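You operate a simulated robot arm through the tools that you are given. There is no shell and no other tool. Be economical: measure what you need, move in short steps, check, and stop when the job is done.

You run a simulated two-armed robot. Do the job below in one go: nothing can be reset, and whatever is moved stays where it is left.

Task
Free both clamp screws, wipe the oil from under the square cover, then refit and lock it.
Fine: use the white and green pad and put it back; meanwhile the cover lies on the side cabinet. What is to be rubbed or washed off counts as gone when no trace of it is left.

It is judged by the outcome, as a careful person would: the job done as asked, and still so three seconds after it is handed in. It fails if anything else is knocked over, pushed out of place, dropped, spilled or broken. A push-on lid holds only when it is set on centred and level and pressed home; a screw cap is set on level and turned clockwise until tight.

Robot
Two 7-joint arms with fingered hands on one trunk, on a base that drives. Base frame: it is fixed to the floor where the robot stands at the start and does not move with it; the origin is under the middle of the robot, x ahead of it, y to its left, z up. Lengths are in m, angles in rad, forces in N, time in s.
The left shoulder is at the start at [0.023, 0.092, 1.386], the right one opposite. With the tool pointing down near the work surface each hand reaches from about 0.26 to 0.54 m from the robot's upright axis, wherever it stands, measured 20 degrees to its own side. Places, roughly: left clamp screw [0.5, 0.2, 1.1]; oil smear [0.5, 0.2, 1.1]; right clamp screw [0.6, 0.2, 1.1]; top of the side cabinet [0.5, -0.1, 1.1]; white and green pad (6x5x3 cm) [0.5, 0.3, 1.1]. Payload 2.1 kg a hand.
The TCP of each hand is the grasp point between the finger pads, 0.02 m short of the fingertips. In the tool frame z runs along the fingers and y along their closing line. Largest opening 0.068 m; the body of the gripper starts 0.023 m behind the TCP. The gripper is a hand of 5 fingers: y runs from the thumb to the fingers, the wrist lies at [-0.01, -0.079, -0.131] in the tool frame.
Orientation is that of the tool frame in the base frame, as [roll, pitch, yaw] about the fixed x, y, z axes, in that order (R = Rz(yaw) Ry(pitch) Rx(roll)). With the fingers straight down and the wrist toward the robot, the tool's x, y and z point along [0, 1, 0], [1, 0, 0] and [0, 0, -1] of the base frame.

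Tools
- The arms move only by the tool jog_arm. It takes "left_deltas", "right_deltas" or both (then of equal length, played together; a hand with none holds still); each is a list that holds one entry, the list of rows, each a list of 6 numbers: the shift along the base's x, y, z in units of 500 mm (1.0 is 500 mm), then the turn, a rotation vector about the base's x, y, z in units of 90 degrees (1.0 is 90 degrees). In form: [[[x, y, z, wx, wy, wz], ...]]. A call has 1 to 12 rows; each row is the pose to reach, as a shift and turn from the pose commanded when the call began. A call with a number of a shift or a turn outside -1 to 1 is refused whole. A row lasts 0.2 s, in which the tool goes at most 0.05 m and 0.15 rad; a call with a longer step from one row to the next is refused whole. A pose out of reach is approached as far as the arm can. The call stops where the force on the tool passes 90 N (or 10 N more than at its start, if that is more) or the arm is blocked; 0.2 s more then pass. In this call time passes only in rows, and 0.2 s behind the last. It gives the time, the measured TCP pose, the force on the tool (base axes), the opening and the grip force at its end, in the units of the frame above (readings bear some noise), with the torque about the TCP (base axes, N m) and any sound that the robot's microphone picked up, and new pictures: "views" is both (left out), scene, wrist or none (wrist: the cameras of the hands that moved).
- Cameras (640 x 400 px; columns grow to the right, rows downward): "scene" is now at [0.0969, 0.0389, 1.5641]; the picture's right is [0.43, -0.90, 0.00], its down [-0.31, -0.15, -0.94] and it looks along [0.85, 0.41, -0.34] (base axes); focal length 257 px, centre (320, 200). "left" rides on the left gripper at [-0.054, -0.058, -0.072] in its tool frame; the picture's right is [-0.57, -0.39, 0.73], its down [0.73, -0.64, 0.23] and it looks along [0.38, 0.66, 0.65] (tool axes); focal length 226 px, centre (320, 200). "right" rides on the right gripper at [0.054, -0.058, -0.072] in its tool frame; the picture's right is [-0.57, 0.39, -0.73], its down [-0.73, -0.64, 0.23] and it looks along [-0.38, 0.66, 0.65] (tool axes); focal length 226 px, centre (320, 200). There is no depth. A picture from a camera that has moved, and an enlarged one, comes with that camera's place and axes in the base frame and with its lens.
- lift_body(by): slides the trunk up (or, below 0, down) by that many m; the arms and the scene camera ride with it, the base frame stays. It gives what a move gives, with no picture.
- steer(legs): drives the robot by 1 to 6 legs, each [ahead, left, turn to the left] in m, m and rad, along the robot's own axes; the way and the turn of a leg run together, so that a leg with both is an arc; at most 1.5 m and 3.142 rad a leg. The arms and the cameras ride along, it lands a little off, and it stops where it bumps. It gives what a move gives, and a new picture of the scene camera.
- set_fingers(index, middle, ring, little, thumb_bend, thumb_turn, hand): sets how far each is bent, from 0 (flat) to 1 (curled in); at 0.3 the hand is open as for a grip, at 0.7 the pads meet at the TCP. One left out holds its place. A second passes; each finger stops where it meets its share of the squeeze, and holds until it gets a number again. It is the only way to open and close the hand. It gives what a move gives, with no picture; readings hold the bend of each and the force on index, middle, ring, little, thumb and palm. thumb_turn goes from beside the hand (0) to across from the fingers (1), as for a grip.
- head_to(pan, tilt): turns the head with the scene camera to pan (to the left, within 1.501 rad either way) and tilt (down, from -0.506 to 1.204), counted from straight ahead of the robot. It gives what a move gives, and a new picture of the scene camera.
- enlarge(camera, box): a new picture of the part [left, top, right, bottom] of that camera's present view, enlarged. The clock stands still meanwhile.
- job_done(): hands the job in; it is judged then, once.

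Work in short steps. Places have to be worked out from the pictures, the camera data and where the tool is seen: move nearer, look again, correct. Check each grasp and each placing, and mend what went wrong. You have 120 turns and 260 pictures in all, those below and enlarged ones among them. Open the grippers and draw the arms clear of the work before you hand the job in, unless the task says otherwise; then end with one line.

The tools are called after "Call:" by a JSON object that holds its "fn" and its "kwargs". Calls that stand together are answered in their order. jog_arm: Moves the arms, as the interface text tells. Its arguments: {"type":"object","properties":{"left_deltas":{"type":"array","items":{"type":"array","items":{"type":"array","items":{"type":"number"}}}},"right_deltas":{"type":"array","items":{"type":"array","items":{"type":"array","items":{"type":"number"}}}},"views":{"type":"string","enum":["both","scene","wrist","none"]}},"required":[]} The other tools are called the same way: lift_body (by) slides the trunk up or down; set_fingers (index, middle, ring, little, thumb_bend, thumb_turn, hand) moves the fingers one by one; steer (legs) drives the base; head_to (pan, tilt) turns the head that bears the scene camera; enlarge (camera, box) takes an enlarged picture of a part of a camera's view; job_done () hands the job in.

At the start:

```text
time: 0.0
left_tool_pos: [0.3067, 0.2497, 1.4926]
left_tool_rot: [3.141, -0.001, 1.57]
left_force: [0.1, 0.2, -1.2]
left_wrist_torque: [0.02, 0.03, 0.03]
left_gripper_width: 0.0678
left_gripper_force: 0.0
left_shape: jaw
left_bend: [0.3, 0.3, 0.3, 0.3, 0.3, 0.98]
left_finger forces: [0.0, 0.0, 0.0, 0.0, 0.1, 0.0]
right_tool_pos: [0.3866, -0.0203, 1.3951]
right_tool_rot: [-3.141, 0.001, 1.57]
right_force: [-0.5, 1.1, -0.5]
right_wrist_torque: [0.01, 0.01, 0.01]
right_gripper_width: 0.0675
right_gripper_force: 0.0
right_shape: jaw
right_bend: [0.3, 0.3, 0.3, 0.3, 0.3, 0.98]
right_finger forces: [0.1, 0.1, 0.0, 0.0, 0.0, 0.0]
trunk travel left (down, up): [-0.625, 0.279]
robot x, y, heading: [0.003, 0.0011, -0.002]
head pan, tilt: [0.447, 0.349]
```

scene: 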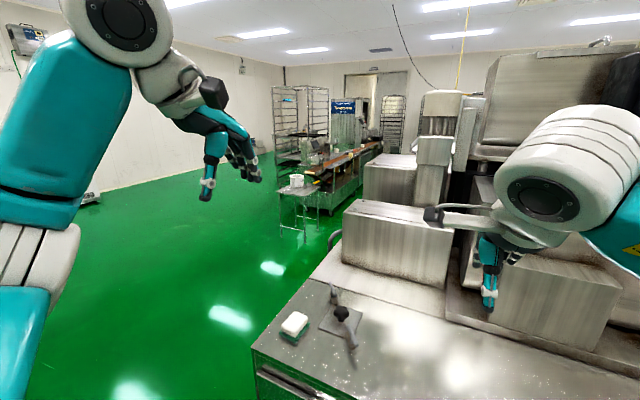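
right: 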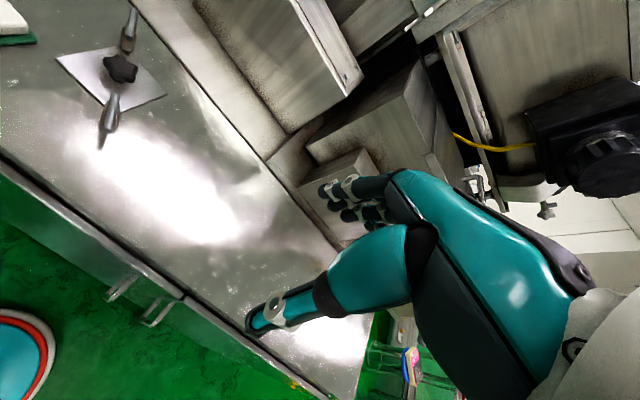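
left: 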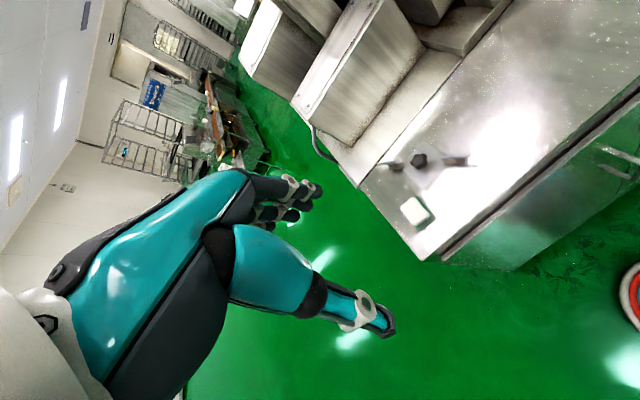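

The cover with its knob and two lever-like clamps is at the left of the worktop, with the pad to its left. I take enlarged looks first.

Call:
{"fn": "enlarge", "kwargs": {"camera": "scene", "box": [240, 260, 400, 380]}}

Call:
{"fn": "enlarge", "kwargs": {"camera": "right", "box": [0, 0, 240, 160]}}

Call:
{"fn": "head_to", "kwargs": {"pan": 0.0, "tilt": 0.7}}

```text
3.33 times, centred on (320, 320) of scene
camera zoom: at [0.0969, 0.0389, 1.5641], right [0.43, -0.9, 0.0], down [-0.31, -0.15, -0.94], along [0.85, 0.41, -0.34], focal length 856 px, centre (320, -200)
```

zoom: 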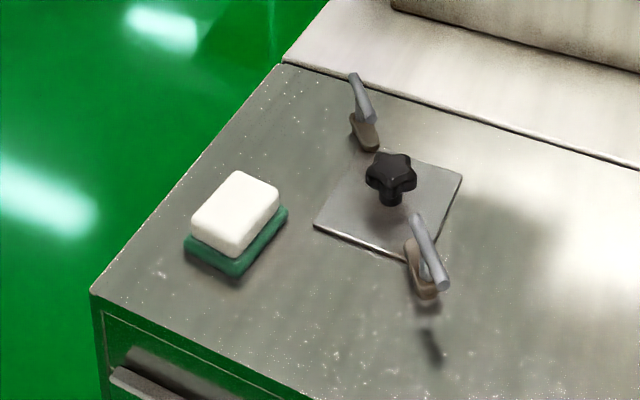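

```text
2.50 times, centred on (120, 80) of right
camera zoom: at [0.3264, 0.0332, 1.467], right [0.39, -0.57, 0.73], down [-0.64, -0.73, -0.23], along [0.66, -0.38, -0.65], focal length 565 px, centre (820, 500)
```

zoom: 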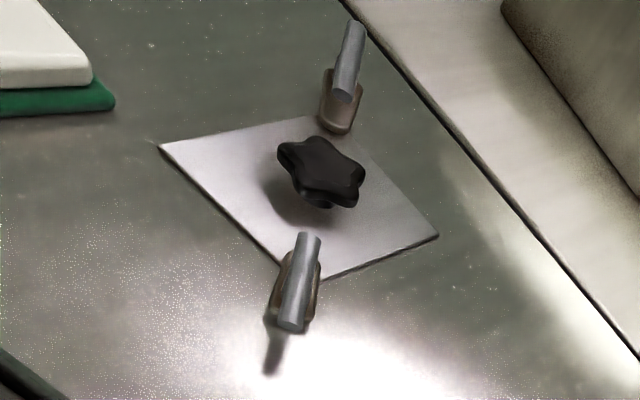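

```text
time: 0.9
left_tool_pos: [0.3062, 0.2486, 1.4919]
left_tool_rot: [-3.142, -0.001, 1.572]
left_force: [0.8, 0.4, -0.1]
left_wrist_torque: [0.0, -0.01, -0.04]
left_gripper_width: 0.0678
left_gripper_force: 0.1
left_shape: jaw
left_bend: [0.3, 0.3, 0.3, 0.3, 0.3, 0.98]
left_finger forces: [0.0, 0.1, 0.0, 0.0, 0.0, 0.0]
right_tool_pos: [0.386, -0.0208, 1.3947]
right_tool_rot: [-3.141, 0.003, 1.571]
right_force: [0.7, -0.4, -0.6]
right_wrist_torque: [0.02, 0.02, -0.03]
right_gripper_width: 0.0675
right_gripper_force: 0.0
right_shape: jaw
right_bend: [0.3, 0.3, 0.3, 0.3, 0.3, 0.98]
right_finger forces: [0.0, 0.0, 0.1, 0.0, 0.1, 0.0]
trunk travel left (down, up): [-0.625, 0.279]
robot x, y, heading: [0.0011, 0.0037, -0.001]
head pan, tilt: [0.0, 0.7]
camera scene: at [0.0979, -0.0013, 1.5325], right [0.0, -1.0, 0.0], down [-0.64, 0.0, -0.77], along [0.77, 0.0, -0.64], focal length 257 px, centre (320, 200)
```

scene: 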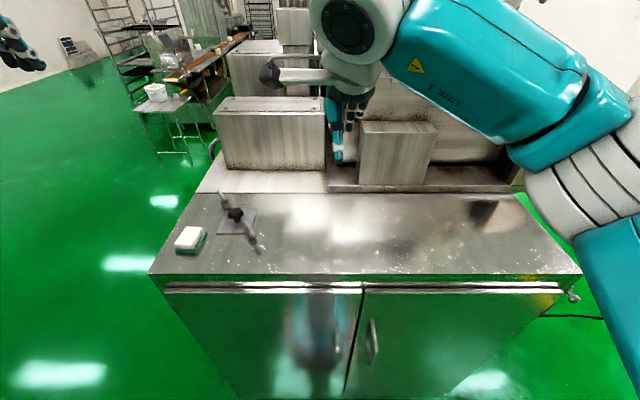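

I zoom tightly on the cover to understand the clamps.

Call:
{"fn": "head_to", "kwargs": {"pan": 0.35, "tilt": 0.75}}

Call:
{"fn": "enlarge", "kwargs": {"camera": "right", "box": [50, 0, 178, 160]}}

```text
time: 1.7
left_tool_pos: [0.3058, 0.249, 1.4918]
left_tool_rot: [3.14, 0.0, 1.571]
left_force: [-0.1, -0.3, 0.0]
left_wrist_torque: [-0.03, -0.01, -0.02]
left_gripper_width: 0.0679
left_gripper_force: 0.2
left_shape: jaw
left_bend: [0.3, 0.3, 0.3, 0.3, 0.3, 0.98]
left_finger forces: [0.1, 0.0, 0.1, 0.0, 0.0, 0.0]
right_tool_pos: [0.3859, -0.0206, 1.3952]
right_tool_rot: [-3.141, 0.001, 1.571]
right_force: [0.3, 0.0, -0.3]
right_wrist_torque: [0.01, 0.01, 0.01]
right_gripper_width: 0.0676
right_gripper_force: 0.0
right_shape: jaw
right_bend: [0.3, 0.3, 0.3, 0.3, 0.3, 0.98]
right_finger forces: [0.0, 0.1, 0.0, 0.0, 0.1, 0.0]
trunk travel left (down, up): [-0.625, 0.279]
robot x, y, heading: [0.0006, 0.0025, 0.002]
head pan, tilt: [0.351, 0.75]
camera scene: at [0.0908, 0.027, 1.5282], right [0.34, -0.94, 0.0], down [-0.64, -0.23, -0.73], along [0.69, 0.25, -0.68], focal length 257 px, centre (320, 200)
```

scene: 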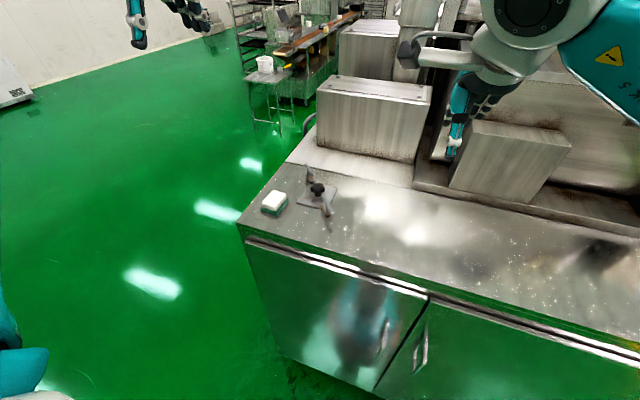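

```text
2.50 times, centred on (114, 80) of right
camera zoom: at [0.3265, 0.0332, 1.467], right [0.39, -0.57, 0.73], down [-0.64, -0.73, -0.23], along [0.66, -0.38, -0.65], focal length 565 px, centre (835, 500)
```

zoom: 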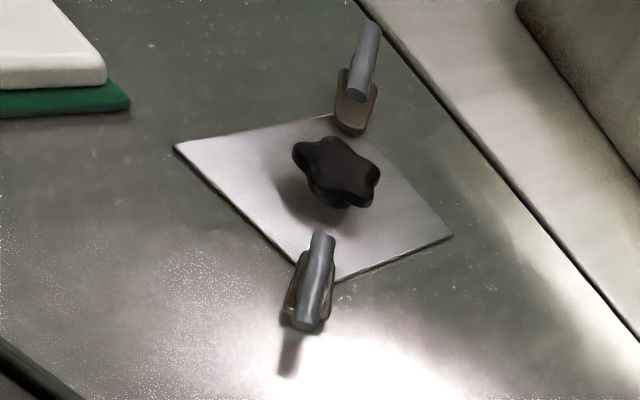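

Call:
{"fn": "enlarge", "kwargs": {"camera": "scene", "box": [280, 160, 360, 210]}}

Call:
{"fn": "enlarge", "kwargs": {"camera": "scene", "box": [240, 150, 640, 400]}}

```text
8.00 times, centred on (320, 185) of scene
camera zoom: at [0.0908, 0.027, 1.5282], right [0.34, -0.94, 0.0], down [-0.64, -0.23, -0.73], along [0.69, 0.25, -0.68], focal length 2054 px, centre (320, 320)
```

zoom: 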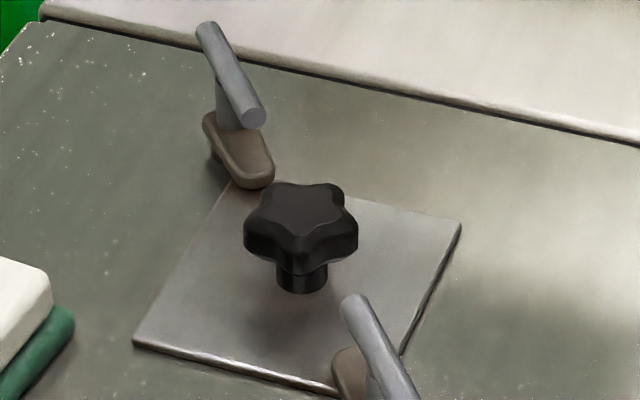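

```text
1.60 times, centred on (440, 275) of scene
camera zoom: at [0.0908, 0.027, 1.5282], right [0.34, -0.94, 0.0], down [-0.64, -0.23, -0.73], along [0.69, 0.25, -0.68], focal length 411 px, centre (128, 80)
```

zoom: 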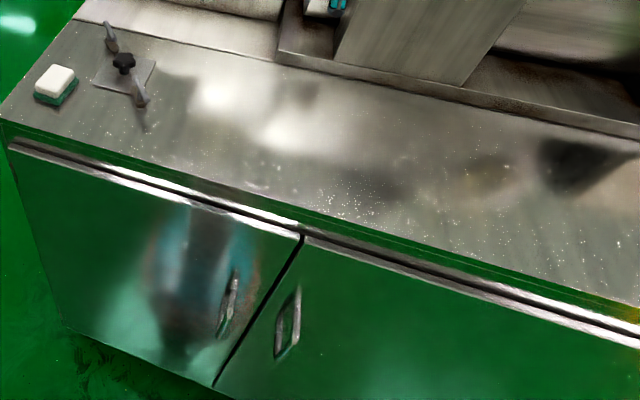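

The clamps are T-handle screws with brown toes over the cover's diagonal corners: cover centre ≈(0.536,0.196), rear post ≈(0.587,0.24), front post ≈(0.486,0.152). The rear one is out of reach, so I look down to check clearance, then drive a little closer.

Call:
{"fn": "head_to", "kwargs": {"pan": 0.0, "tilt": 1.2}}

```text
time: 2.6
left_tool_pos: [0.3064, 0.2498, 1.4925]
left_tool_rot: [-3.141, 0.003, 1.572]
left_force: [-0.3, -0.1, -0.5]
left_wrist_torque: [-0.01, 0.0, 0.01]
left_gripper_width: 0.0676
left_gripper_force: 0.1
left_shape: jaw
left_bend: [0.3, 0.3, 0.3, 0.3, 0.3, 0.98]
left_finger forces: [0.1, 0.1, 0.0, 0.0, 0.0, 0.0]
right_tool_pos: [0.3863, -0.0202, 1.3949]
right_tool_rot: [-3.14, 0.001, 1.571]
right_force: [-0.3, 0.7, -0.6]
right_wrist_torque: [-0.01, -0.02, 0.01]
right_gripper_width: 0.0676
right_gripper_force: 0.0
right_shape: jaw
right_bend: [0.3, 0.3, 0.3, 0.3, 0.3, 0.98]
right_finger forces: [0.0, 0.0, 0.0, 0.0, 0.0, 0.1]
trunk travel left (down, up): [-0.625, 0.279]
robot x, y, heading: [0.002, -0.0057, 0.001]
head pan, tilt: [0.0, 1.201]
camera scene: at [0.0689, -0.0013, 1.4965], right [0.0, -1.0, 0.0], down [-0.93, 0.0, -0.36], along [0.36, 0.0, -0.93], focal length 257 px, centre (320, 200)
```

scene: 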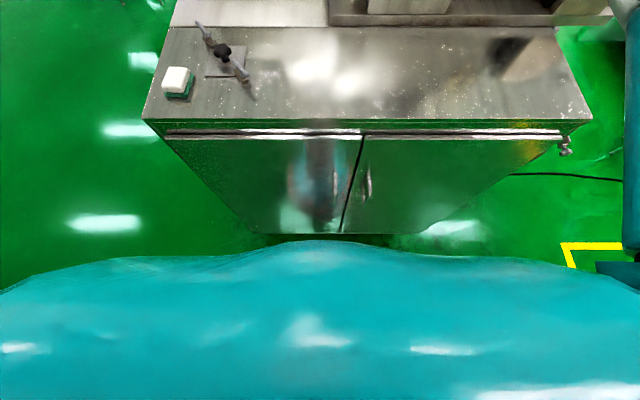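

Chest is ≈0.13, bench edge ≈0.37. Drive ahead 0.08 and left 0.05.

Call:
{"fn": "steer", "kwargs": {"legs": [[0.0, 0.055, 0.0], [0.08, 0.0, 0.0]]}}

Call:
{"fn": "head_to", "kwargs": {"pan": 0.3, "tilt": 0.85}}

Call:
{"fn": "enlarge", "kwargs": {"camera": "scene", "box": [260, 130, 380, 250]}}

```text
time: 4.2
left_tool_pos: [0.3875, 0.3035, 1.4911]
left_tool_rot: [-3.141, -0.001, 1.571]
left_force: [0.2, 0.4, 0.4]
left_wrist_torque: [-0.01, 0.04, 0.04]
left_gripper_width: 0.0677
left_gripper_force: 0.1
left_shape: jaw
left_bend: [0.3, 0.3, 0.3, 0.3, 0.3, 0.98]
left_finger forces: [0.0, 0.0, 0.0, 0.0, 0.0, 0.0]
right_tool_pos: [0.466, 0.0347, 1.394]
right_tool_rot: [-3.14, 0.0, 1.571]
right_force: [-0.1, 0.4, 1.1]
right_wrist_torque: [0.02, 0.04, 0.04]
right_gripper_width: 0.0678
right_gripper_force: 0.0
right_shape: jaw
right_bend: [0.3, 0.3, 0.3, 0.3, 0.3, 0.98]
right_finger forces: [0.0, 0.0, 0.0, 0.0, 0.0, 0.0]
trunk travel left (down, up): [-0.625, 0.279]
robot x, y, heading: [0.0809, 0.0557, 0.001]
head pan, tilt: [0.0, 1.201]
camera scene: at [0.1501, 0.0526, 1.4964], right [0.0, -1.0, 0.0], down [-0.93, 0.0, -0.36], along [0.36, 0.0, -0.93], focal length 257 px, centre (320, 200)
```

scene: 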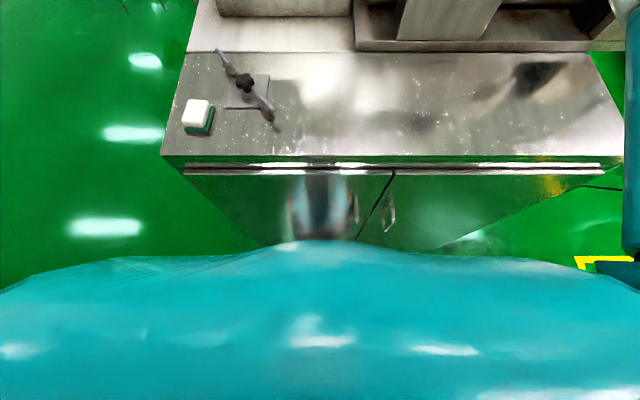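

```text
time: 5.1
left_tool_pos: [0.3859, 0.3031, 1.4925]
left_tool_rot: [3.141, -0.001, 1.572]
left_force: [-0.4, 1.4, -0.8]
left_wrist_torque: [-0.03, 0.02, -0.01]
left_gripper_width: 0.0678
left_gripper_force: 0.1
left_shape: jaw
left_bend: [0.3, 0.3, 0.3, 0.3, 0.3, 0.98]
left_finger forces: [0.1, 0.0, 0.0, 0.0, 0.1, 0.0]
right_tool_pos: [0.4659, 0.0335, 1.3944]
right_tool_rot: [-3.141, 0.001, 1.57]
right_force: [0.2, -1.1, 0.7]
right_wrist_torque: [0.02, 0.02, -0.01]
right_gripper_width: 0.0677
right_gripper_force: 0.0
right_shape: jaw
right_bend: [0.3, 0.3, 0.3, 0.3, 0.3, 0.98]
right_finger forces: [0.0, 0.1, 0.0, 0.0, 0.0, 0.0]
trunk travel left (down, up): [-0.625, 0.279]
robot x, y, heading: [0.0753, 0.0548, 0.001]
head pan, tilt: [0.3, 0.85]
camera scene: at [0.1677, 0.0758, 1.5201], right [0.29, -0.96, 0.0], down [-0.72, -0.22, -0.66], along [0.63, 0.19, -0.75], focal length 257 px, centre (320, 200)
```

scene: 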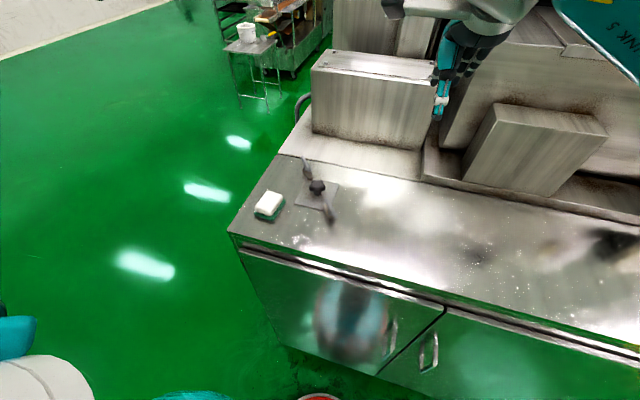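

```text
3.33 times, centred on (320, 190) of scene
camera zoom: at [0.1677, 0.0758, 1.5201], right [0.29, -0.96, 0.0], down [-0.72, -0.22, -0.66], along [0.63, 0.19, -0.75], focal length 856 px, centre (320, 233)
```

zoom: 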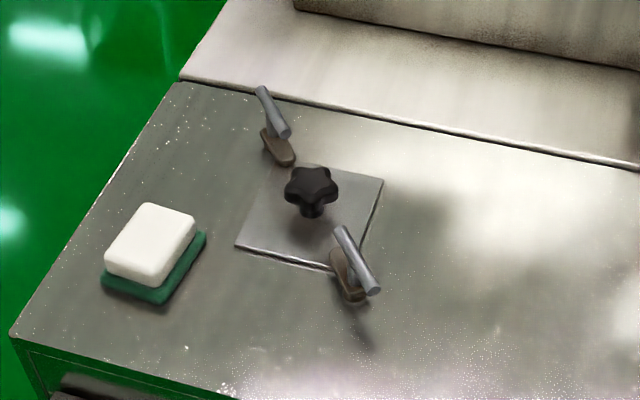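

Now I lower the left hand over the front clamp (bar centre ≈(0.478,0.150), bar at 39°) with the closing line across the bar, and move the right arm aside.

Call:
{"fn": "jog_arm", "kwargs": {"left_deltas": [[[0.023, -0.038, -0.06, 0, 0, -0.071], [0.046, -0.076, -0.12, 0, 0, -0.142], [0.07, -0.115, -0.18, 0, 0, -0.213], [0.093, -0.153, -0.24, 0, 0, -0.284], [0.116, -0.191, -0.3, 0, 0, -0.355], [0.14, -0.23, -0.36, 0, 0, -0.426], [0.163, -0.268, -0.42, 0, 0, -0.497], [0.186, -0.306, -0.48, 0, 0, -0.567]]], "right_deltas": [[[-0.01, -0.05, 0, 0, 0, 0], [-0.02, -0.1, 0, 0, 0, 0], [-0.03, -0.15, 0, 0, 0, 0], [-0.04, -0.2, 0, 0, 0, 0], [-0.05, -0.25, 0, 0, 0, 0], [-0.06, -0.3, 0, 0, 0, 0], [-0.08, -0.35, 0, 0, 0, 0], [-0.1, -0.4, 0, 0, 0, 0]]], "views": "both"}}

Call:
{"fn": "enlarge", "kwargs": {"camera": "scene", "box": [260, 100, 420, 260]}}

```text
time: 6.9
left_tool_pos: [0.4786, 0.1507, 1.2548]
left_tool_rot: [3.141, 0.001, 0.677]
left_force: [-0.3, -1.0, 0.0]
left_wrist_torque: [-0.05, 0.0, 0.01]
left_gripper_width: 0.0677
left_gripper_force: 0.1
left_shape: jaw
left_bend: [0.3, 0.3, 0.3, 0.3, 0.3, 0.98]
left_finger forces: [0.1, 0.0, 0.0, 0.0, 0.0, 0.0]
right_tool_pos: [0.4158, -0.1675, 1.3947]
right_tool_rot: [3.141, 0.0, 1.571]
right_force: [-0.4, 0.1, 0.0]
right_wrist_torque: [-0.03, -0.01, 0.04]
right_gripper_width: 0.0679
right_gripper_force: 0.1
right_shape: jaw
right_bend: [0.3, 0.3, 0.3, 0.3, 0.3, 0.98]
right_finger forces: [0.0, 0.0, 0.0, 0.0, 0.1, 0.1]
trunk travel left (down, up): [-0.625, 0.279]
robot x, y, heading: [0.0827, 0.0532, 0.001]
head pan, tilt: [0.3, 0.85]
camera scene: at [0.1675, 0.0751, 1.5202], right [0.3, -0.96, 0.0], down [-0.72, -0.22, -0.66], along [0.63, 0.2, -0.75], focal length 257 px, centre (320, 200)
camera right: at [0.3565, -0.1137, 1.4675], right [0.39, -0.57, 0.73], down [-0.64, -0.73, -0.23], along [0.66, -0.38, -0.65], focal length 226 px, centre (320, 200)
camera left: at [0.3981, 0.1618, 1.3261], right [-0.68, -0.05, -0.73], down [0.17, 0.96, -0.23], along [0.71, -0.28, -0.65], focal length 226 px, centre (320, 200)
```

scene: 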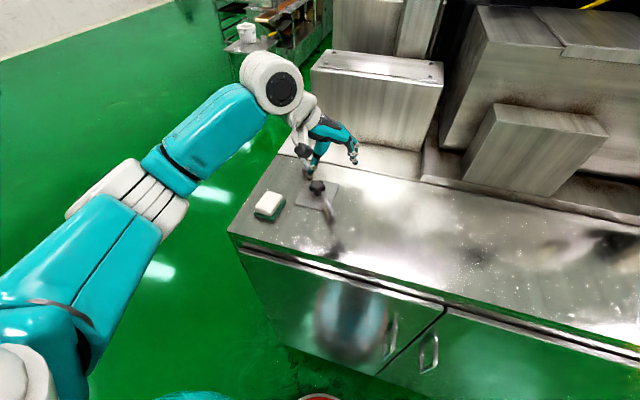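
right: 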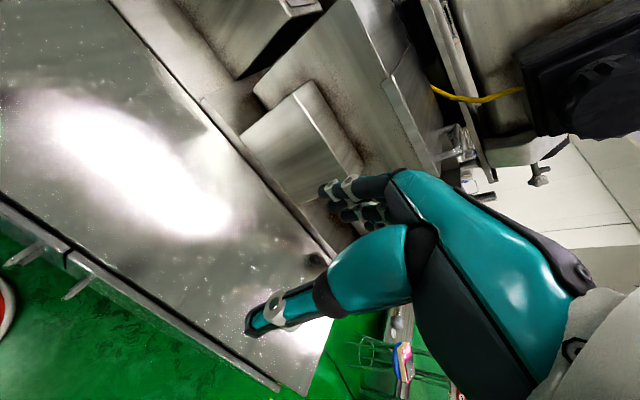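
left: 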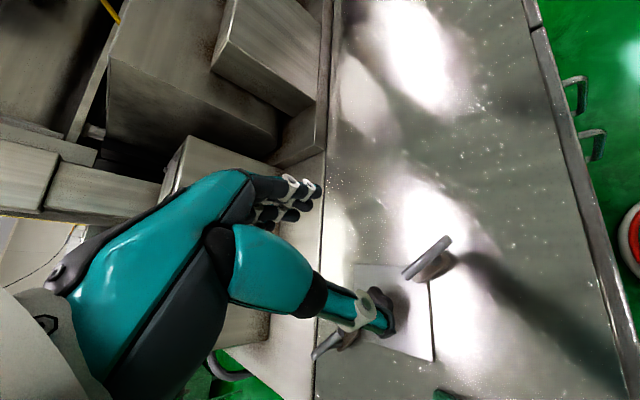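

```text
2.50 times, centred on (340, 180) of scene
camera zoom: at [0.1675, 0.0751, 1.5202], right [0.3, -0.96, 0.0], down [-0.72, -0.22, -0.66], along [0.63, 0.2, -0.75], focal length 642 px, centre (270, 250)
```

zoom: 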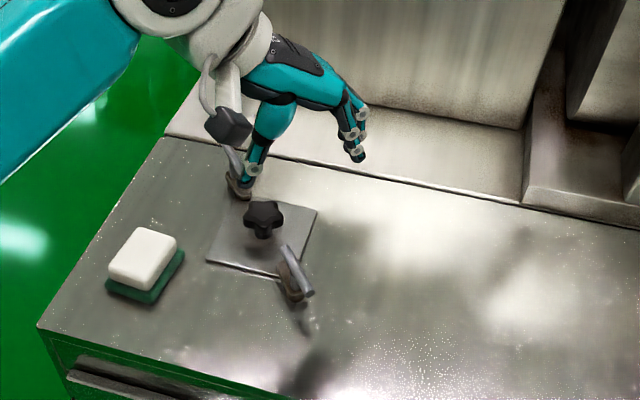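

The TCP projects exactly over the front bar centre. I descend to z≈1.137 around the bar.

Call:
{"fn": "jog_arm", "kwargs": {"left_deltas": [[[0, 0, -0.06, 0, 0, 0], [0, 0, -0.12, 0, 0, 0], [0, 0, -0.17, 0, 0, 0], [0, 0, -0.21, 0, 0, 0], [0, 0, -0.234, 0, 0, 0]]], "views": "wrist"}}

Call:
{"fn": "enlarge", "kwargs": {"camera": "scene", "box": [280, 140, 380, 240]}}

```text
time: 8.1
left_tool_pos: [0.4792, 0.1503, 1.1338]
left_tool_rot: [-3.141, -0.001, 0.681]
left_force: [0.4, -1.0, -0.2]
left_wrist_torque: [-0.02, 0.03, 0.02]
left_gripper_width: 0.0677
left_gripper_force: 0.0
left_shape: jaw
left_bend: [0.3, 0.3, 0.3, 0.3, 0.3, 0.98]
left_finger forces: [0.0, 0.1, 0.0, 0.0, 0.0, 0.1]
right_tool_pos: [0.4165, -0.1663, 1.3948]
right_tool_rot: [-3.141, 0.0, 1.571]
right_force: [-0.7, 0.4, 0.1]
right_wrist_torque: [0.02, 0.0, 0.01]
right_gripper_width: 0.0678
right_gripper_force: 0.1
right_shape: jaw
right_bend: [0.3, 0.3, 0.3, 0.3, 0.3, 0.98]
right_finger forces: [0.0, 0.0, 0.0, 0.1, 0.1, 0.0]
trunk travel left (down, up): [-0.625, 0.279]
robot x, y, heading: [0.0806, 0.0554, -0.0]
head pan, tilt: [0.3, 0.85]
camera left: at [0.3987, 0.1618, 1.206], right [-0.68, -0.06, -0.73], down [0.17, 0.96, -0.23], along [0.71, -0.28, -0.65], focal length 226 px, centre (320, 200)
```

left: 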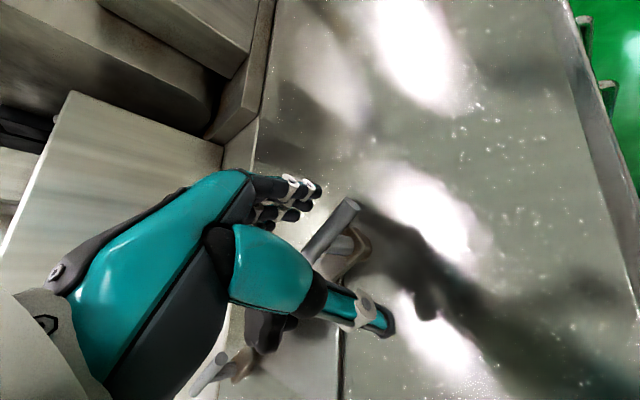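

```text
4.00 times, centred on (330, 190) of scene
camera zoom: at [0.1675, 0.0757, 1.5202], right [0.3, -0.96, 0.0], down [-0.72, -0.22, -0.66], along [0.63, 0.2, -0.75], focal length 1027 px, centre (280, 240)
```

zoom: 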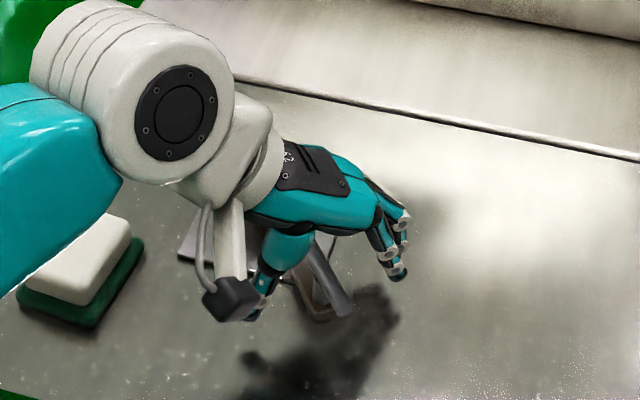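

The bar is between the thumb and the fingers. I close the hand.

Call:
{"fn": "set_fingers", "kwargs": {"hand": "left", "index": 0.7, "middle": 0.7, "ring": 0.7, "little": 0.7, "thumb_bend": 0.7}}

Call:
{"fn": "enlarge", "kwargs": {"camera": "left", "box": [160, 100, 480, 400]}}

```text
time: 9.1
left_tool_pos: [0.4784, 0.1494, 1.1343]
left_tool_rot: [-3.141, 0.002, 0.68]
left_force: [-0.3, -0.4, -1.2]
left_wrist_torque: [0.02, -0.02, 0.01]
left_gripper_width: 0.0001
left_gripper_force: 1.8
left_shape: fingers
left_bend: [0.67, 0.69, 0.7, 0.7, 0.68, 0.98]
left_finger forces: [1.0, 0.5, 0.0, 0.0, 0.7, 0.0]
right_tool_pos: [0.4159, -0.1682, 1.3949]
right_tool_rot: [-3.14, 0.0, 1.571]
right_force: [0.1, -0.2, -0.6]
right_wrist_torque: [0.0, 0.01, -0.02]
right_gripper_width: 0.0675
right_gripper_force: 0.0
right_shape: jaw
right_bend: [0.3, 0.3, 0.3, 0.3, 0.3, 0.98]
right_finger forces: [0.1, 0.0, 0.0, 0.1, 0.0, 0.1]
trunk travel left (down, up): [-0.625, 0.279]
robot x, y, heading: [0.0797, 0.0575, -0.0]
head pan, tilt: [0.3, 0.85]
```

```text
1.33 times, centred on (320, 250) of left
camera zoom: at [0.3987, 0.1617, 1.2063], right [-0.68, -0.06, -0.73], down [0.17, 0.96, -0.23], along [0.71, -0.28, -0.65], focal length 301 px, centre (320, 133)
```

zoom: 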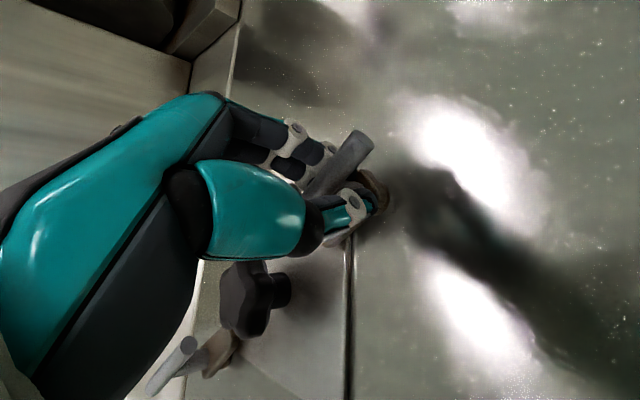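

The fingers meet with only light force; I command a tighter close to see whether they hold the bar.

Call:
{"fn": "set_fingers", "kwargs": {"hand": "left", "index": 0.95, "middle": 0.95, "ring": 0.95, "little": 0.95, "thumb_bend": 0.95}}

Call:
{"fn": "enlarge", "kwargs": {"camera": "left", "box": [240, 160, 400, 280]}}

Call:
{"fn": "enlarge", "kwargs": {"camera": "scene", "box": [300, 170, 370, 230]}}

```text
time: 10.1
left_tool_pos: [0.4805, 0.1514, 1.1329]
left_tool_rot: [-3.138, 0.002, 0.681]
left_force: [5.3, -1.4, -26.3]
left_wrist_torque: [0.0, -0.09, 0.03]
left_gripper_width: 0.0002
left_gripper_force: 18.1
left_shape: fingers
left_bend: [0.77, 0.78, 0.95, 0.95, 0.82, 0.93]
left_finger forces: [11.9, 11.6, 0.1, 0.0, 13.6, 0.0]
right_tool_pos: [0.4185, -0.1658, 1.3944]
right_tool_rot: [-3.141, 0.0, 1.571]
right_force: [0.5, -0.1, 0.0]
right_wrist_torque: [0.02, 0.01, 0.01]
right_gripper_width: 0.0679
right_gripper_force: 0.1
right_shape: jaw
right_bend: [0.3, 0.3, 0.3, 0.3, 0.3, 0.98]
right_finger forces: [0.1, 0.0, 0.0, 0.0, 0.0, 0.0]
trunk travel left (down, up): [-0.625, 0.279]
robot x, y, heading: [0.0814, 0.0549, -0.006]
head pan, tilt: [0.3, 0.85]
```

```text
3.33 times, centred on (320, 220) of left
camera zoom: at [0.401, 0.1621, 1.205], right [-0.69, -0.06, -0.73], down [0.17, 0.96, -0.23], along [0.71, -0.28, -0.65], focal length 754 px, centre (320, 133)
```

zoom: 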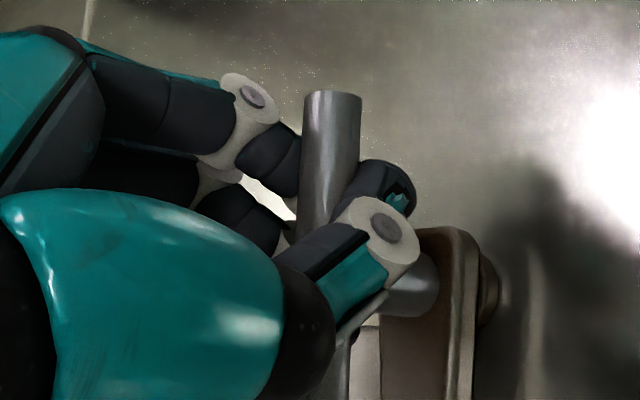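

```text
6.67 times, centred on (335, 200) of scene
camera zoom: at [0.1707, 0.076, 1.5198], right [0.3, -0.96, 0.0], down [-0.72, -0.22, -0.66], along [0.63, 0.19, -0.75], focal length 1712 px, centre (220, 200)
```

zoom: 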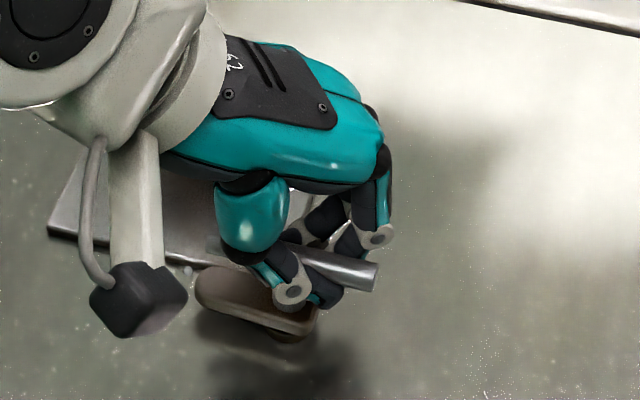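

The pads closed beneath the bar and pull on it. I reopen, raise 12 mm and regrip on the bar itself.

Call:
{"fn": "set_fingers", "kwargs": {"hand": "left", "index": 0.4, "middle": 0.4, "ring": 0.4, "little": 0.4, "thumb_bend": 0.4}}

Call:
{"fn": "jog_arm", "kwargs": {"left_deltas": [[[0, 0, 0.012, 0, 0, 0], [0, 0, 0.024, 0, 0, 0]]], "views": "none"}}

Call:
{"fn": "set_fingers", "kwargs": {"hand": "left", "index": 0.7, "middle": 0.7, "ring": 0.7, "little": 0.7, "thumb_bend": 0.7}}

Call:
{"fn": "enlarge", "kwargs": {"camera": "left", "box": [240, 160, 400, 280]}}

Call:
{"fn": "enlarge", "kwargs": {"camera": "scene", "box": [300, 170, 370, 230]}}

```text
time: 11.1
left_tool_pos: [0.479, 0.1499, 1.1347]
left_tool_rot: [3.141, 0.0, 0.68]
left_force: [-0.1, -0.8, 0.4]
left_wrist_torque: [0.01, -0.02, -0.03]
left_gripper_width: 0.0453
left_gripper_force: 0.1
left_shape: fingers
left_bend: [0.4, 0.4, 0.4, 0.4, 0.4, 0.98]
left_finger forces: [0.1, 0.0, 0.1, 0.1, 0.0, 0.0]
right_tool_pos: [0.4165, -0.1661, 1.3957]
right_tool_rot: [3.141, 0.001, 1.57]
right_force: [-0.4, 0.4, -0.4]
right_wrist_torque: [0.02, 0.0, -0.04]
right_gripper_width: 0.0676
right_gripper_force: 0.0
right_shape: jaw
right_bend: [0.3, 0.3, 0.3, 0.3, 0.3, 0.98]
right_finger forces: [0.0, 0.1, 0.1, 0.1, 0.0, 0.0]
trunk travel left (down, up): [-0.625, 0.279]
robot x, y, heading: [0.0804, 0.0548, 0.0]
head pan, tilt: [0.3, 0.85]
```

```text
time: 11.7
left_tool_pos: [0.4782, 0.1511, 1.1464]
left_tool_rot: [-3.14, 0.001, 0.681]
left_force: [0.1, 0.3, -0.3]
left_wrist_torque: [0.01, 0.0, 0.01]
left_gripper_width: 0.0453
left_gripper_force: 0.0
left_shape: fingers
left_bend: [0.4, 0.4, 0.4, 0.4, 0.4, 0.98]
left_finger forces: [0.0, 0.0, 0.0, 0.0, 0.1, 0.0]
right_tool_pos: [0.416, -0.1666, 1.3957]
right_tool_rot: [3.141, 0.0, 1.57]
right_force: [-0.1, 0.1, 0.5]
right_wrist_torque: [-0.01, 0.02, 0.03]
right_gripper_width: 0.0676
right_gripper_force: 0.1
right_shape: jaw
right_bend: [0.3, 0.3, 0.3, 0.3, 0.3, 0.98]
right_finger forces: [0.1, 0.0, 0.0, 0.0, 0.0, 0.0]
trunk travel left (down, up): [-0.625, 0.279]
robot x, y, heading: [0.0795, 0.0536, 0.0]
head pan, tilt: [0.3, 0.85]
```

```text
time: 12.7
left_tool_pos: [0.4789, 0.1515, 1.147]
left_tool_rot: [3.141, 0.001, 0.681]
left_force: [1.5, -1.5, -0.6]
left_wrist_torque: [0.02, -0.04, 0.01]
left_gripper_width: 0.0044
left_gripper_force: 2.0
left_shape: fingers
left_bend: [0.62, 0.69, 0.7, 0.7, 0.67, 0.98]
left_finger forces: [2.3, 0.2, 0.0, 0.0, 1.0, 0.0]
right_tool_pos: [0.4163, -0.1665, 1.3953]
right_tool_rot: [3.141, 0.001, 1.569]
right_force: [-1.4, 0.5, -0.2]
right_wrist_torque: [-0.03, -0.02, 0.03]
right_gripper_width: 0.0678
right_gripper_force: 0.0
right_shape: jaw
right_bend: [0.3, 0.3, 0.3, 0.3, 0.3, 0.98]
right_finger forces: [0.0, 0.1, 0.0, 0.0, 0.0, 0.0]
trunk travel left (down, up): [-0.625, 0.279]
robot x, y, heading: [0.0786, 0.0551, 0.001]
head pan, tilt: [0.3, 0.85]
```

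```text
3.33 times, centred on (320, 220) of left
camera zoom: at [0.3992, 0.162, 1.2182], right [-0.68, -0.06, -0.73], down [0.17, 0.96, -0.23], along [0.71, -0.28, -0.65], focal length 754 px, centre (320, 133)
```

zoom: 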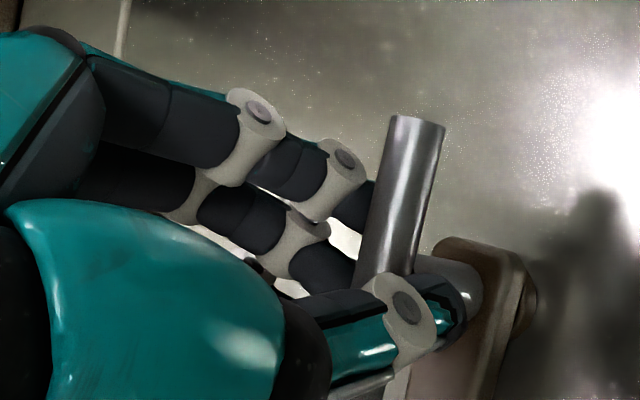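

```text
6.67 times, centred on (335, 200) of scene
camera zoom: at [0.1679, 0.0754, 1.5201], right [0.3, -0.96, 0.0], down [-0.72, -0.22, -0.66], along [0.63, 0.2, -0.75], focal length 1712 px, centre (220, 200)
```

zoom: 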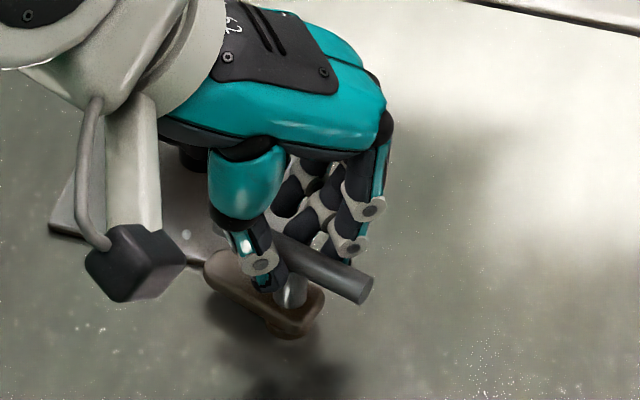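

Now the pads bear on the bar. I squeeze more firmly.

Call:
{"fn": "set_fingers", "kwargs": {"hand": "left", "index": 0.85, "middle": 0.85, "ring": 0.75, "little": 0.75, "thumb_bend": 0.85}}

Call:
{"fn": "enlarge", "kwargs": {"camera": "left", "box": [240, 160, 400, 280]}}

```text
time: 13.7
left_tool_pos: [0.4793, 0.1517, 1.1464]
left_tool_rot: [3.14, -0.001, 0.681]
left_force: [0.9, 0.9, -6.1]
left_wrist_torque: [0.06, 0.02, -0.02]
left_gripper_width: 0.0
left_gripper_force: 7.9
left_shape: fingers
left_bend: [0.74, 0.85, 0.75, 0.75, 0.74, 0.95]
left_finger forces: [8.4, 0.0, 0.1, 0.0, 8.0, 0.0]
right_tool_pos: [0.4159, -0.1653, 1.3957]
right_tool_rot: [-3.141, 0.0, 1.571]
right_force: [0.5, -0.4, 0.2]
right_wrist_torque: [-0.02, -0.01, 0.02]
right_gripper_width: 0.068
right_gripper_force: 0.2
right_shape: jaw
right_bend: [0.3, 0.3, 0.3, 0.3, 0.3, 0.98]
right_finger forces: [0.0, 0.0, 0.0, 0.0, 0.0, 0.0]
trunk travel left (down, up): [-0.625, 0.279]
robot x, y, heading: [0.0808, 0.0529, -0.001]
head pan, tilt: [0.3, 0.85]
```

```text
3.33 times, centred on (320, 220) of left
camera zoom: at [0.3992, 0.1626, 1.218], right [-0.68, -0.06, -0.73], down [0.17, 0.96, -0.23], along [0.71, -0.28, -0.65], focal length 754 px, centre (320, 133)
```

zoom: 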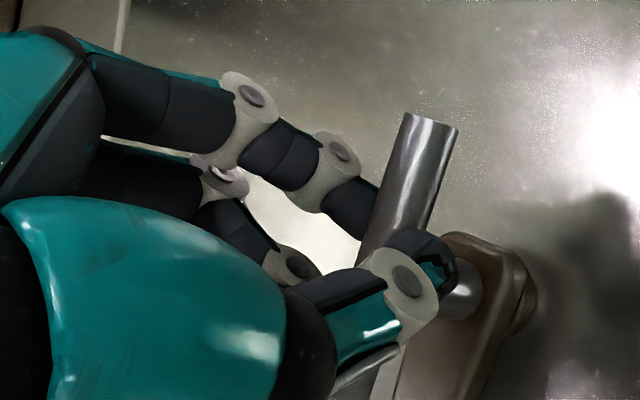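

Index and thumb hold the bar/post. I try turning counter-clockwise 30°.

Call:
{"fn": "jog_arm", "kwargs": {"left_deltas": [[[0, 0, 0, 0, 0, 0.083], [0, 0, 0, 0, 0, 0.167], [0, 0, 0, 0, 0, 0.25], [0, 0, 0, 0, 0, 0.333]]], "views": "none"}}

Call:
{"fn": "enlarge", "kwargs": {"camera": "scene", "box": [290, 160, 370, 230]}}

Call:
{"fn": "enlarge", "kwargs": {"camera": "left", "box": [240, 160, 400, 280]}}

```text
time: 14.7
left_tool_pos: [0.4796, 0.1504, 1.1458]
left_tool_rot: [3.141, 0.001, 1.207]
left_force: [-1.3, 1.2, -4.4]
left_wrist_torque: [0.1, -0.01, 0.0]
left_gripper_width: 0.0001
left_gripper_force: 9.4
left_shape: fingers
left_bend: [0.74, 0.85, 0.75, 0.75, 0.73, 0.96]
left_finger forces: [7.3, 0.1, 1.4, 0.0, 8.9, 0.0]
right_tool_pos: [0.4159, -0.1647, 1.3946]
right_tool_rot: [3.141, -0.001, 1.57]
right_force: [0.3, -0.9, -0.2]
right_wrist_torque: [-0.01, -0.03, 0.01]
right_gripper_width: 0.0676
right_gripper_force: 0.1
right_shape: jaw
right_bend: [0.3, 0.3, 0.3, 0.3, 0.3, 0.98]
right_finger forces: [0.0, 0.1, 0.0, 0.1, 0.0, 0.1]
trunk travel left (down, up): [-0.625, 0.279]
robot x, y, heading: [0.0799, 0.0513, -0.001]
head pan, tilt: [0.3, 0.85]
```

```text
5.71 times, centred on (330, 195) of scene
camera zoom: at [0.1676, 0.0762, 1.5202], right [0.3, -0.96, 0.0], down [-0.72, -0.22, -0.66], along [0.63, 0.19, -0.75], focal length 1467 px, centre (263, 229)
```

zoom: 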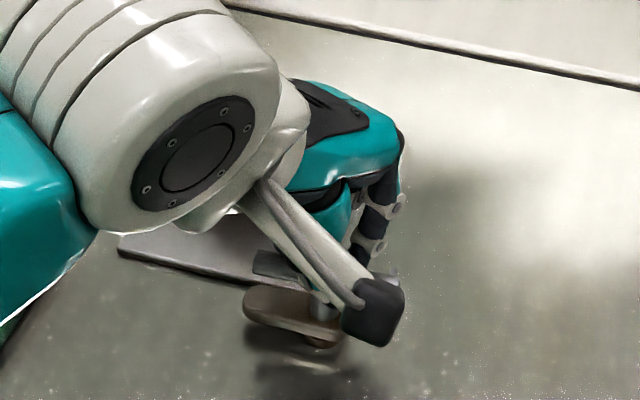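

```text
3.33 times, centred on (320, 220) of left
camera zoom: at [0.4044, 0.1203, 1.2184], right [-0.56, -0.39, -0.73], down [-0.34, 0.91, -0.23], along [0.75, 0.11, -0.65], focal length 754 px, centre (320, 133)
```

zoom: 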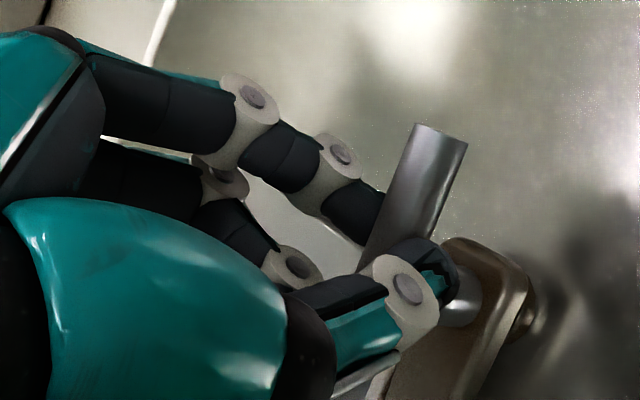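

It turns with the hand, and the toe appears to swing along. I continue another 60°.

Call:
{"fn": "jog_arm", "kwargs": {"left_deltas": [[[0, 0, 0, 0, 0, 0.083], [0, 0, 0, 0, 0, 0.167], [0, 0, 0, 0, 0, 0.25], [0, 0, 0, 0, 0, 0.333], [0, 0, 0, 0, 0, 0.417], [0, 0, 0, 0, 0, 0.5], [0, 0, 0, 0, 0, 0.583], [0, 0, 0, 0, 0, 0.667]]], "views": "none"}}

Call:
{"fn": "enlarge", "kwargs": {"camera": "scene", "box": [280, 150, 380, 230]}}

Call:
{"fn": "enlarge", "kwargs": {"camera": "left", "box": [240, 160, 400, 280]}}

```text
time: 16.5
left_tool_pos: [0.4787, 0.1488, 1.1485]
left_tool_rot: [-3.14, -0.001, 2.254]
left_force: [-1.7, -2.7, -1.9]
left_wrist_torque: [-0.05, 0.01, -0.02]
left_gripper_width: 0.0
left_gripper_force: 7.2
left_shape: fingers
left_bend: [0.75, 0.85, 0.75, 0.75, 0.73, 0.97]
left_finger forces: [6.1, 0.1, 0.1, 0.1, 9.7, 0.1]
right_tool_pos: [0.4165, -0.167, 1.3953]
right_tool_rot: [-3.141, 0.001, 1.571]
right_force: [-0.8, 0.7, 0.3]
right_wrist_torque: [0.02, 0.01, 0.0]
right_gripper_width: 0.0676
right_gripper_force: 0.0
right_shape: jaw
right_bend: [0.3, 0.3, 0.3, 0.3, 0.3, 0.98]
right_finger forces: [0.0, 0.1, 0.0, 0.1, 0.0, 0.0]
trunk travel left (down, up): [-0.625, 0.279]
robot x, y, heading: [0.0756, 0.0533, 0.002]
head pan, tilt: [0.3, 0.85]
```

```text
5.00 times, centred on (330, 190) of scene
camera zoom: at [0.1673, 0.075, 1.5202], right [0.3, -0.96, 0.0], down [-0.72, -0.22, -0.66], along [0.63, 0.2, -0.75], focal length 1284 px, centre (270, 250)
```

zoom: 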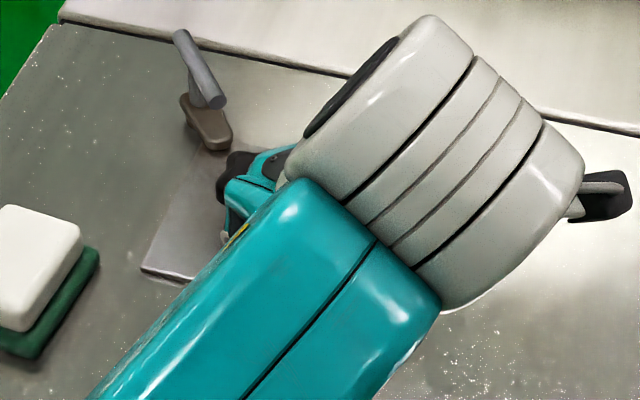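

```text
3.33 times, centred on (320, 220) of left
camera zoom: at [0.467, 0.0699, 1.2193], right [0.06, -0.68, -0.73], down [-0.96, 0.17, -0.23], along [0.28, 0.71, -0.65], focal length 754 px, centre (320, 133)
```

zoom: 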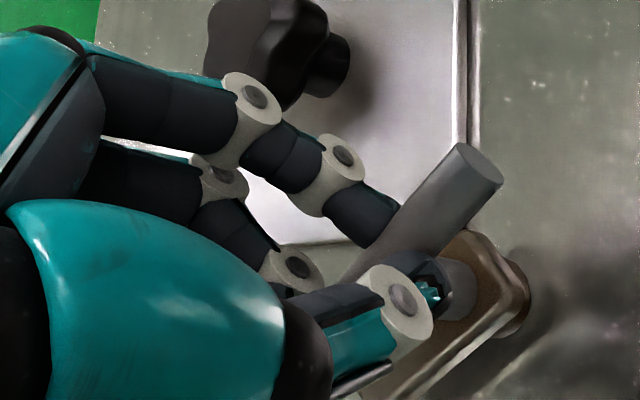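

Bar and toe swung about 75–90°. I release, lift straight up and look.

Call:
{"fn": "set_fingers", "kwargs": {"hand": "left", "index": 0.35, "middle": 0.35, "ring": 0.35, "little": 0.35, "thumb_bend": 0.35}}

Call:
{"fn": "jog_arm", "kwargs": {"left_deltas": [[[0, 0, 0.05, 0, 0, 0], [0, 0, 0.12, 0, 0, -0.08], [0, 0, 0.2, 0, 0, -0.16], [0, 0.03, 0.25, 0, 0, -0.25], [0, 0.08, 0.25, 0, 0, -0.34], [0, 0.16, 0.25, 0, 0, -0.43], [0, 0.24, 0.25, 0, 0, -0.52], [0, 0.3, 0.25, 0, 0, -0.6]]], "views": "none"}}

Call:
{"fn": "enlarge", "kwargs": {"camera": "scene", "box": [260, 130, 380, 250]}}

```text
time: 17.5
left_tool_pos: [0.4789, 0.1488, 1.1469]
left_tool_rot: [3.141, -0.001, 2.251]
left_force: [1.2, 0.3, 0.0]
left_wrist_torque: [0.01, -0.02, -0.03]
left_gripper_width: 0.0539
left_gripper_force: 0.1
left_shape: fingers
left_bend: [0.35, 0.35, 0.35, 0.35, 0.35, 0.98]
left_finger forces: [0.0, 0.1, 0.0, 0.0, 0.0, 0.0]
right_tool_pos: [0.4158, -0.1665, 1.3955]
right_tool_rot: [3.141, -0.002, 1.571]
right_force: [-0.1, 0.7, -0.2]
right_wrist_torque: [0.01, 0.0, -0.03]
right_gripper_width: 0.0679
right_gripper_force: 0.0
right_shape: jaw
right_bend: [0.3, 0.3, 0.3, 0.3, 0.3, 0.98]
right_finger forces: [0.1, 0.1, 0.1, 0.1, 0.0, 0.0]
trunk travel left (down, up): [-0.625, 0.279]
robot x, y, heading: [0.0801, 0.0571, 0.006]
head pan, tilt: [0.3, 0.85]
```

```text
time: 19.3
left_tool_pos: [0.4789, 0.3019, 1.2714]
left_tool_rot: [3.138, 0.001, 1.308]
left_force: [-0.3, -0.2, 0.2]
left_wrist_torque: [0.02, -0.01, 0.03]
left_gripper_width: 0.0538
left_gripper_force: 0.2
left_shape: fingers
left_bend: [0.35, 0.35, 0.35, 0.35, 0.35, 0.98]
left_finger forces: [0.1, 0.1, 0.0, 0.0, 0.1, 0.0]
right_tool_pos: [0.4166, -0.1654, 1.3955]
right_tool_rot: [-3.141, 0.001, 1.571]
right_force: [0.5, -0.4, -0.1]
right_wrist_torque: [0.0, -0.01, -0.01]
right_gripper_width: 0.0677
right_gripper_force: 0.0
right_shape: jaw
right_bend: [0.3, 0.3, 0.3, 0.3, 0.3, 0.98]
right_finger forces: [0.0, 0.0, 0.0, 0.0, 0.0, 0.0]
trunk travel left (down, up): [-0.625, 0.279]
robot x, y, heading: [0.0821, 0.0517, 0.0]
head pan, tilt: [0.3, 0.85]
```

```text
3.33 times, centred on (320, 190) of scene
camera zoom: at [0.1674, 0.0762, 1.5202], right [0.3, -0.96, 0.0], down [-0.72, -0.22, -0.66], along [0.63, 0.19, -0.75], focal length 856 px, centre (320, 233)
```

zoom: 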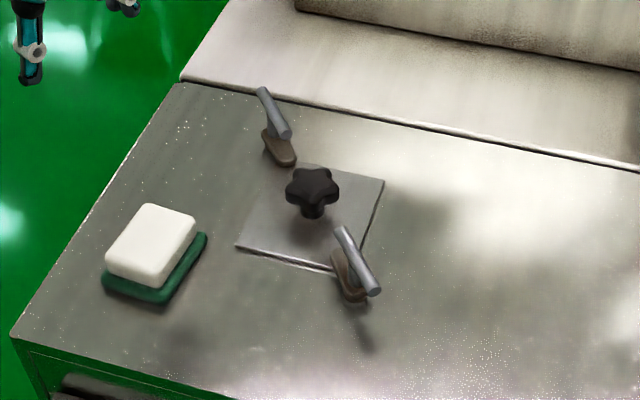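

The clamp looks as it did before. I zoom in to compare.

Call:
{"fn": "enlarge", "kwargs": {"camera": "scene", "box": [300, 180, 350, 220]}}

Call:
{"fn": "enlarge", "kwargs": {"camera": "scene", "box": [285, 145, 335, 185]}}

```text
10.00 times, centred on (325, 200) of scene
camera zoom: at [0.1674, 0.0762, 1.5202], right [0.3, -0.96, 0.0], down [-0.72, -0.22, -0.66], along [0.63, 0.19, -0.75], focal length 2567 px, centre (270, 200)
```

zoom: 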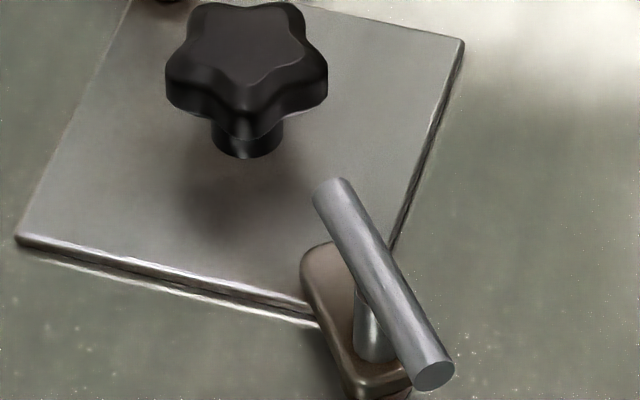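

```text
10.00 times, centred on (310, 165) of scene
camera zoom: at [0.1674, 0.0762, 1.5202], right [0.3, -0.96, 0.0], down [-0.72, -0.22, -0.66], along [0.63, 0.19, -0.75], focal length 2567 px, centre (420, 550)
```

zoom: 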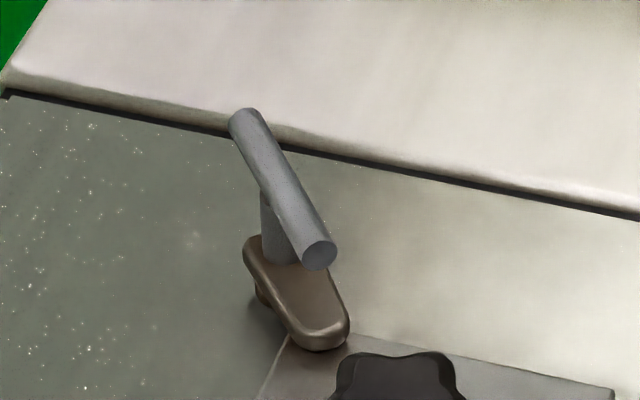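

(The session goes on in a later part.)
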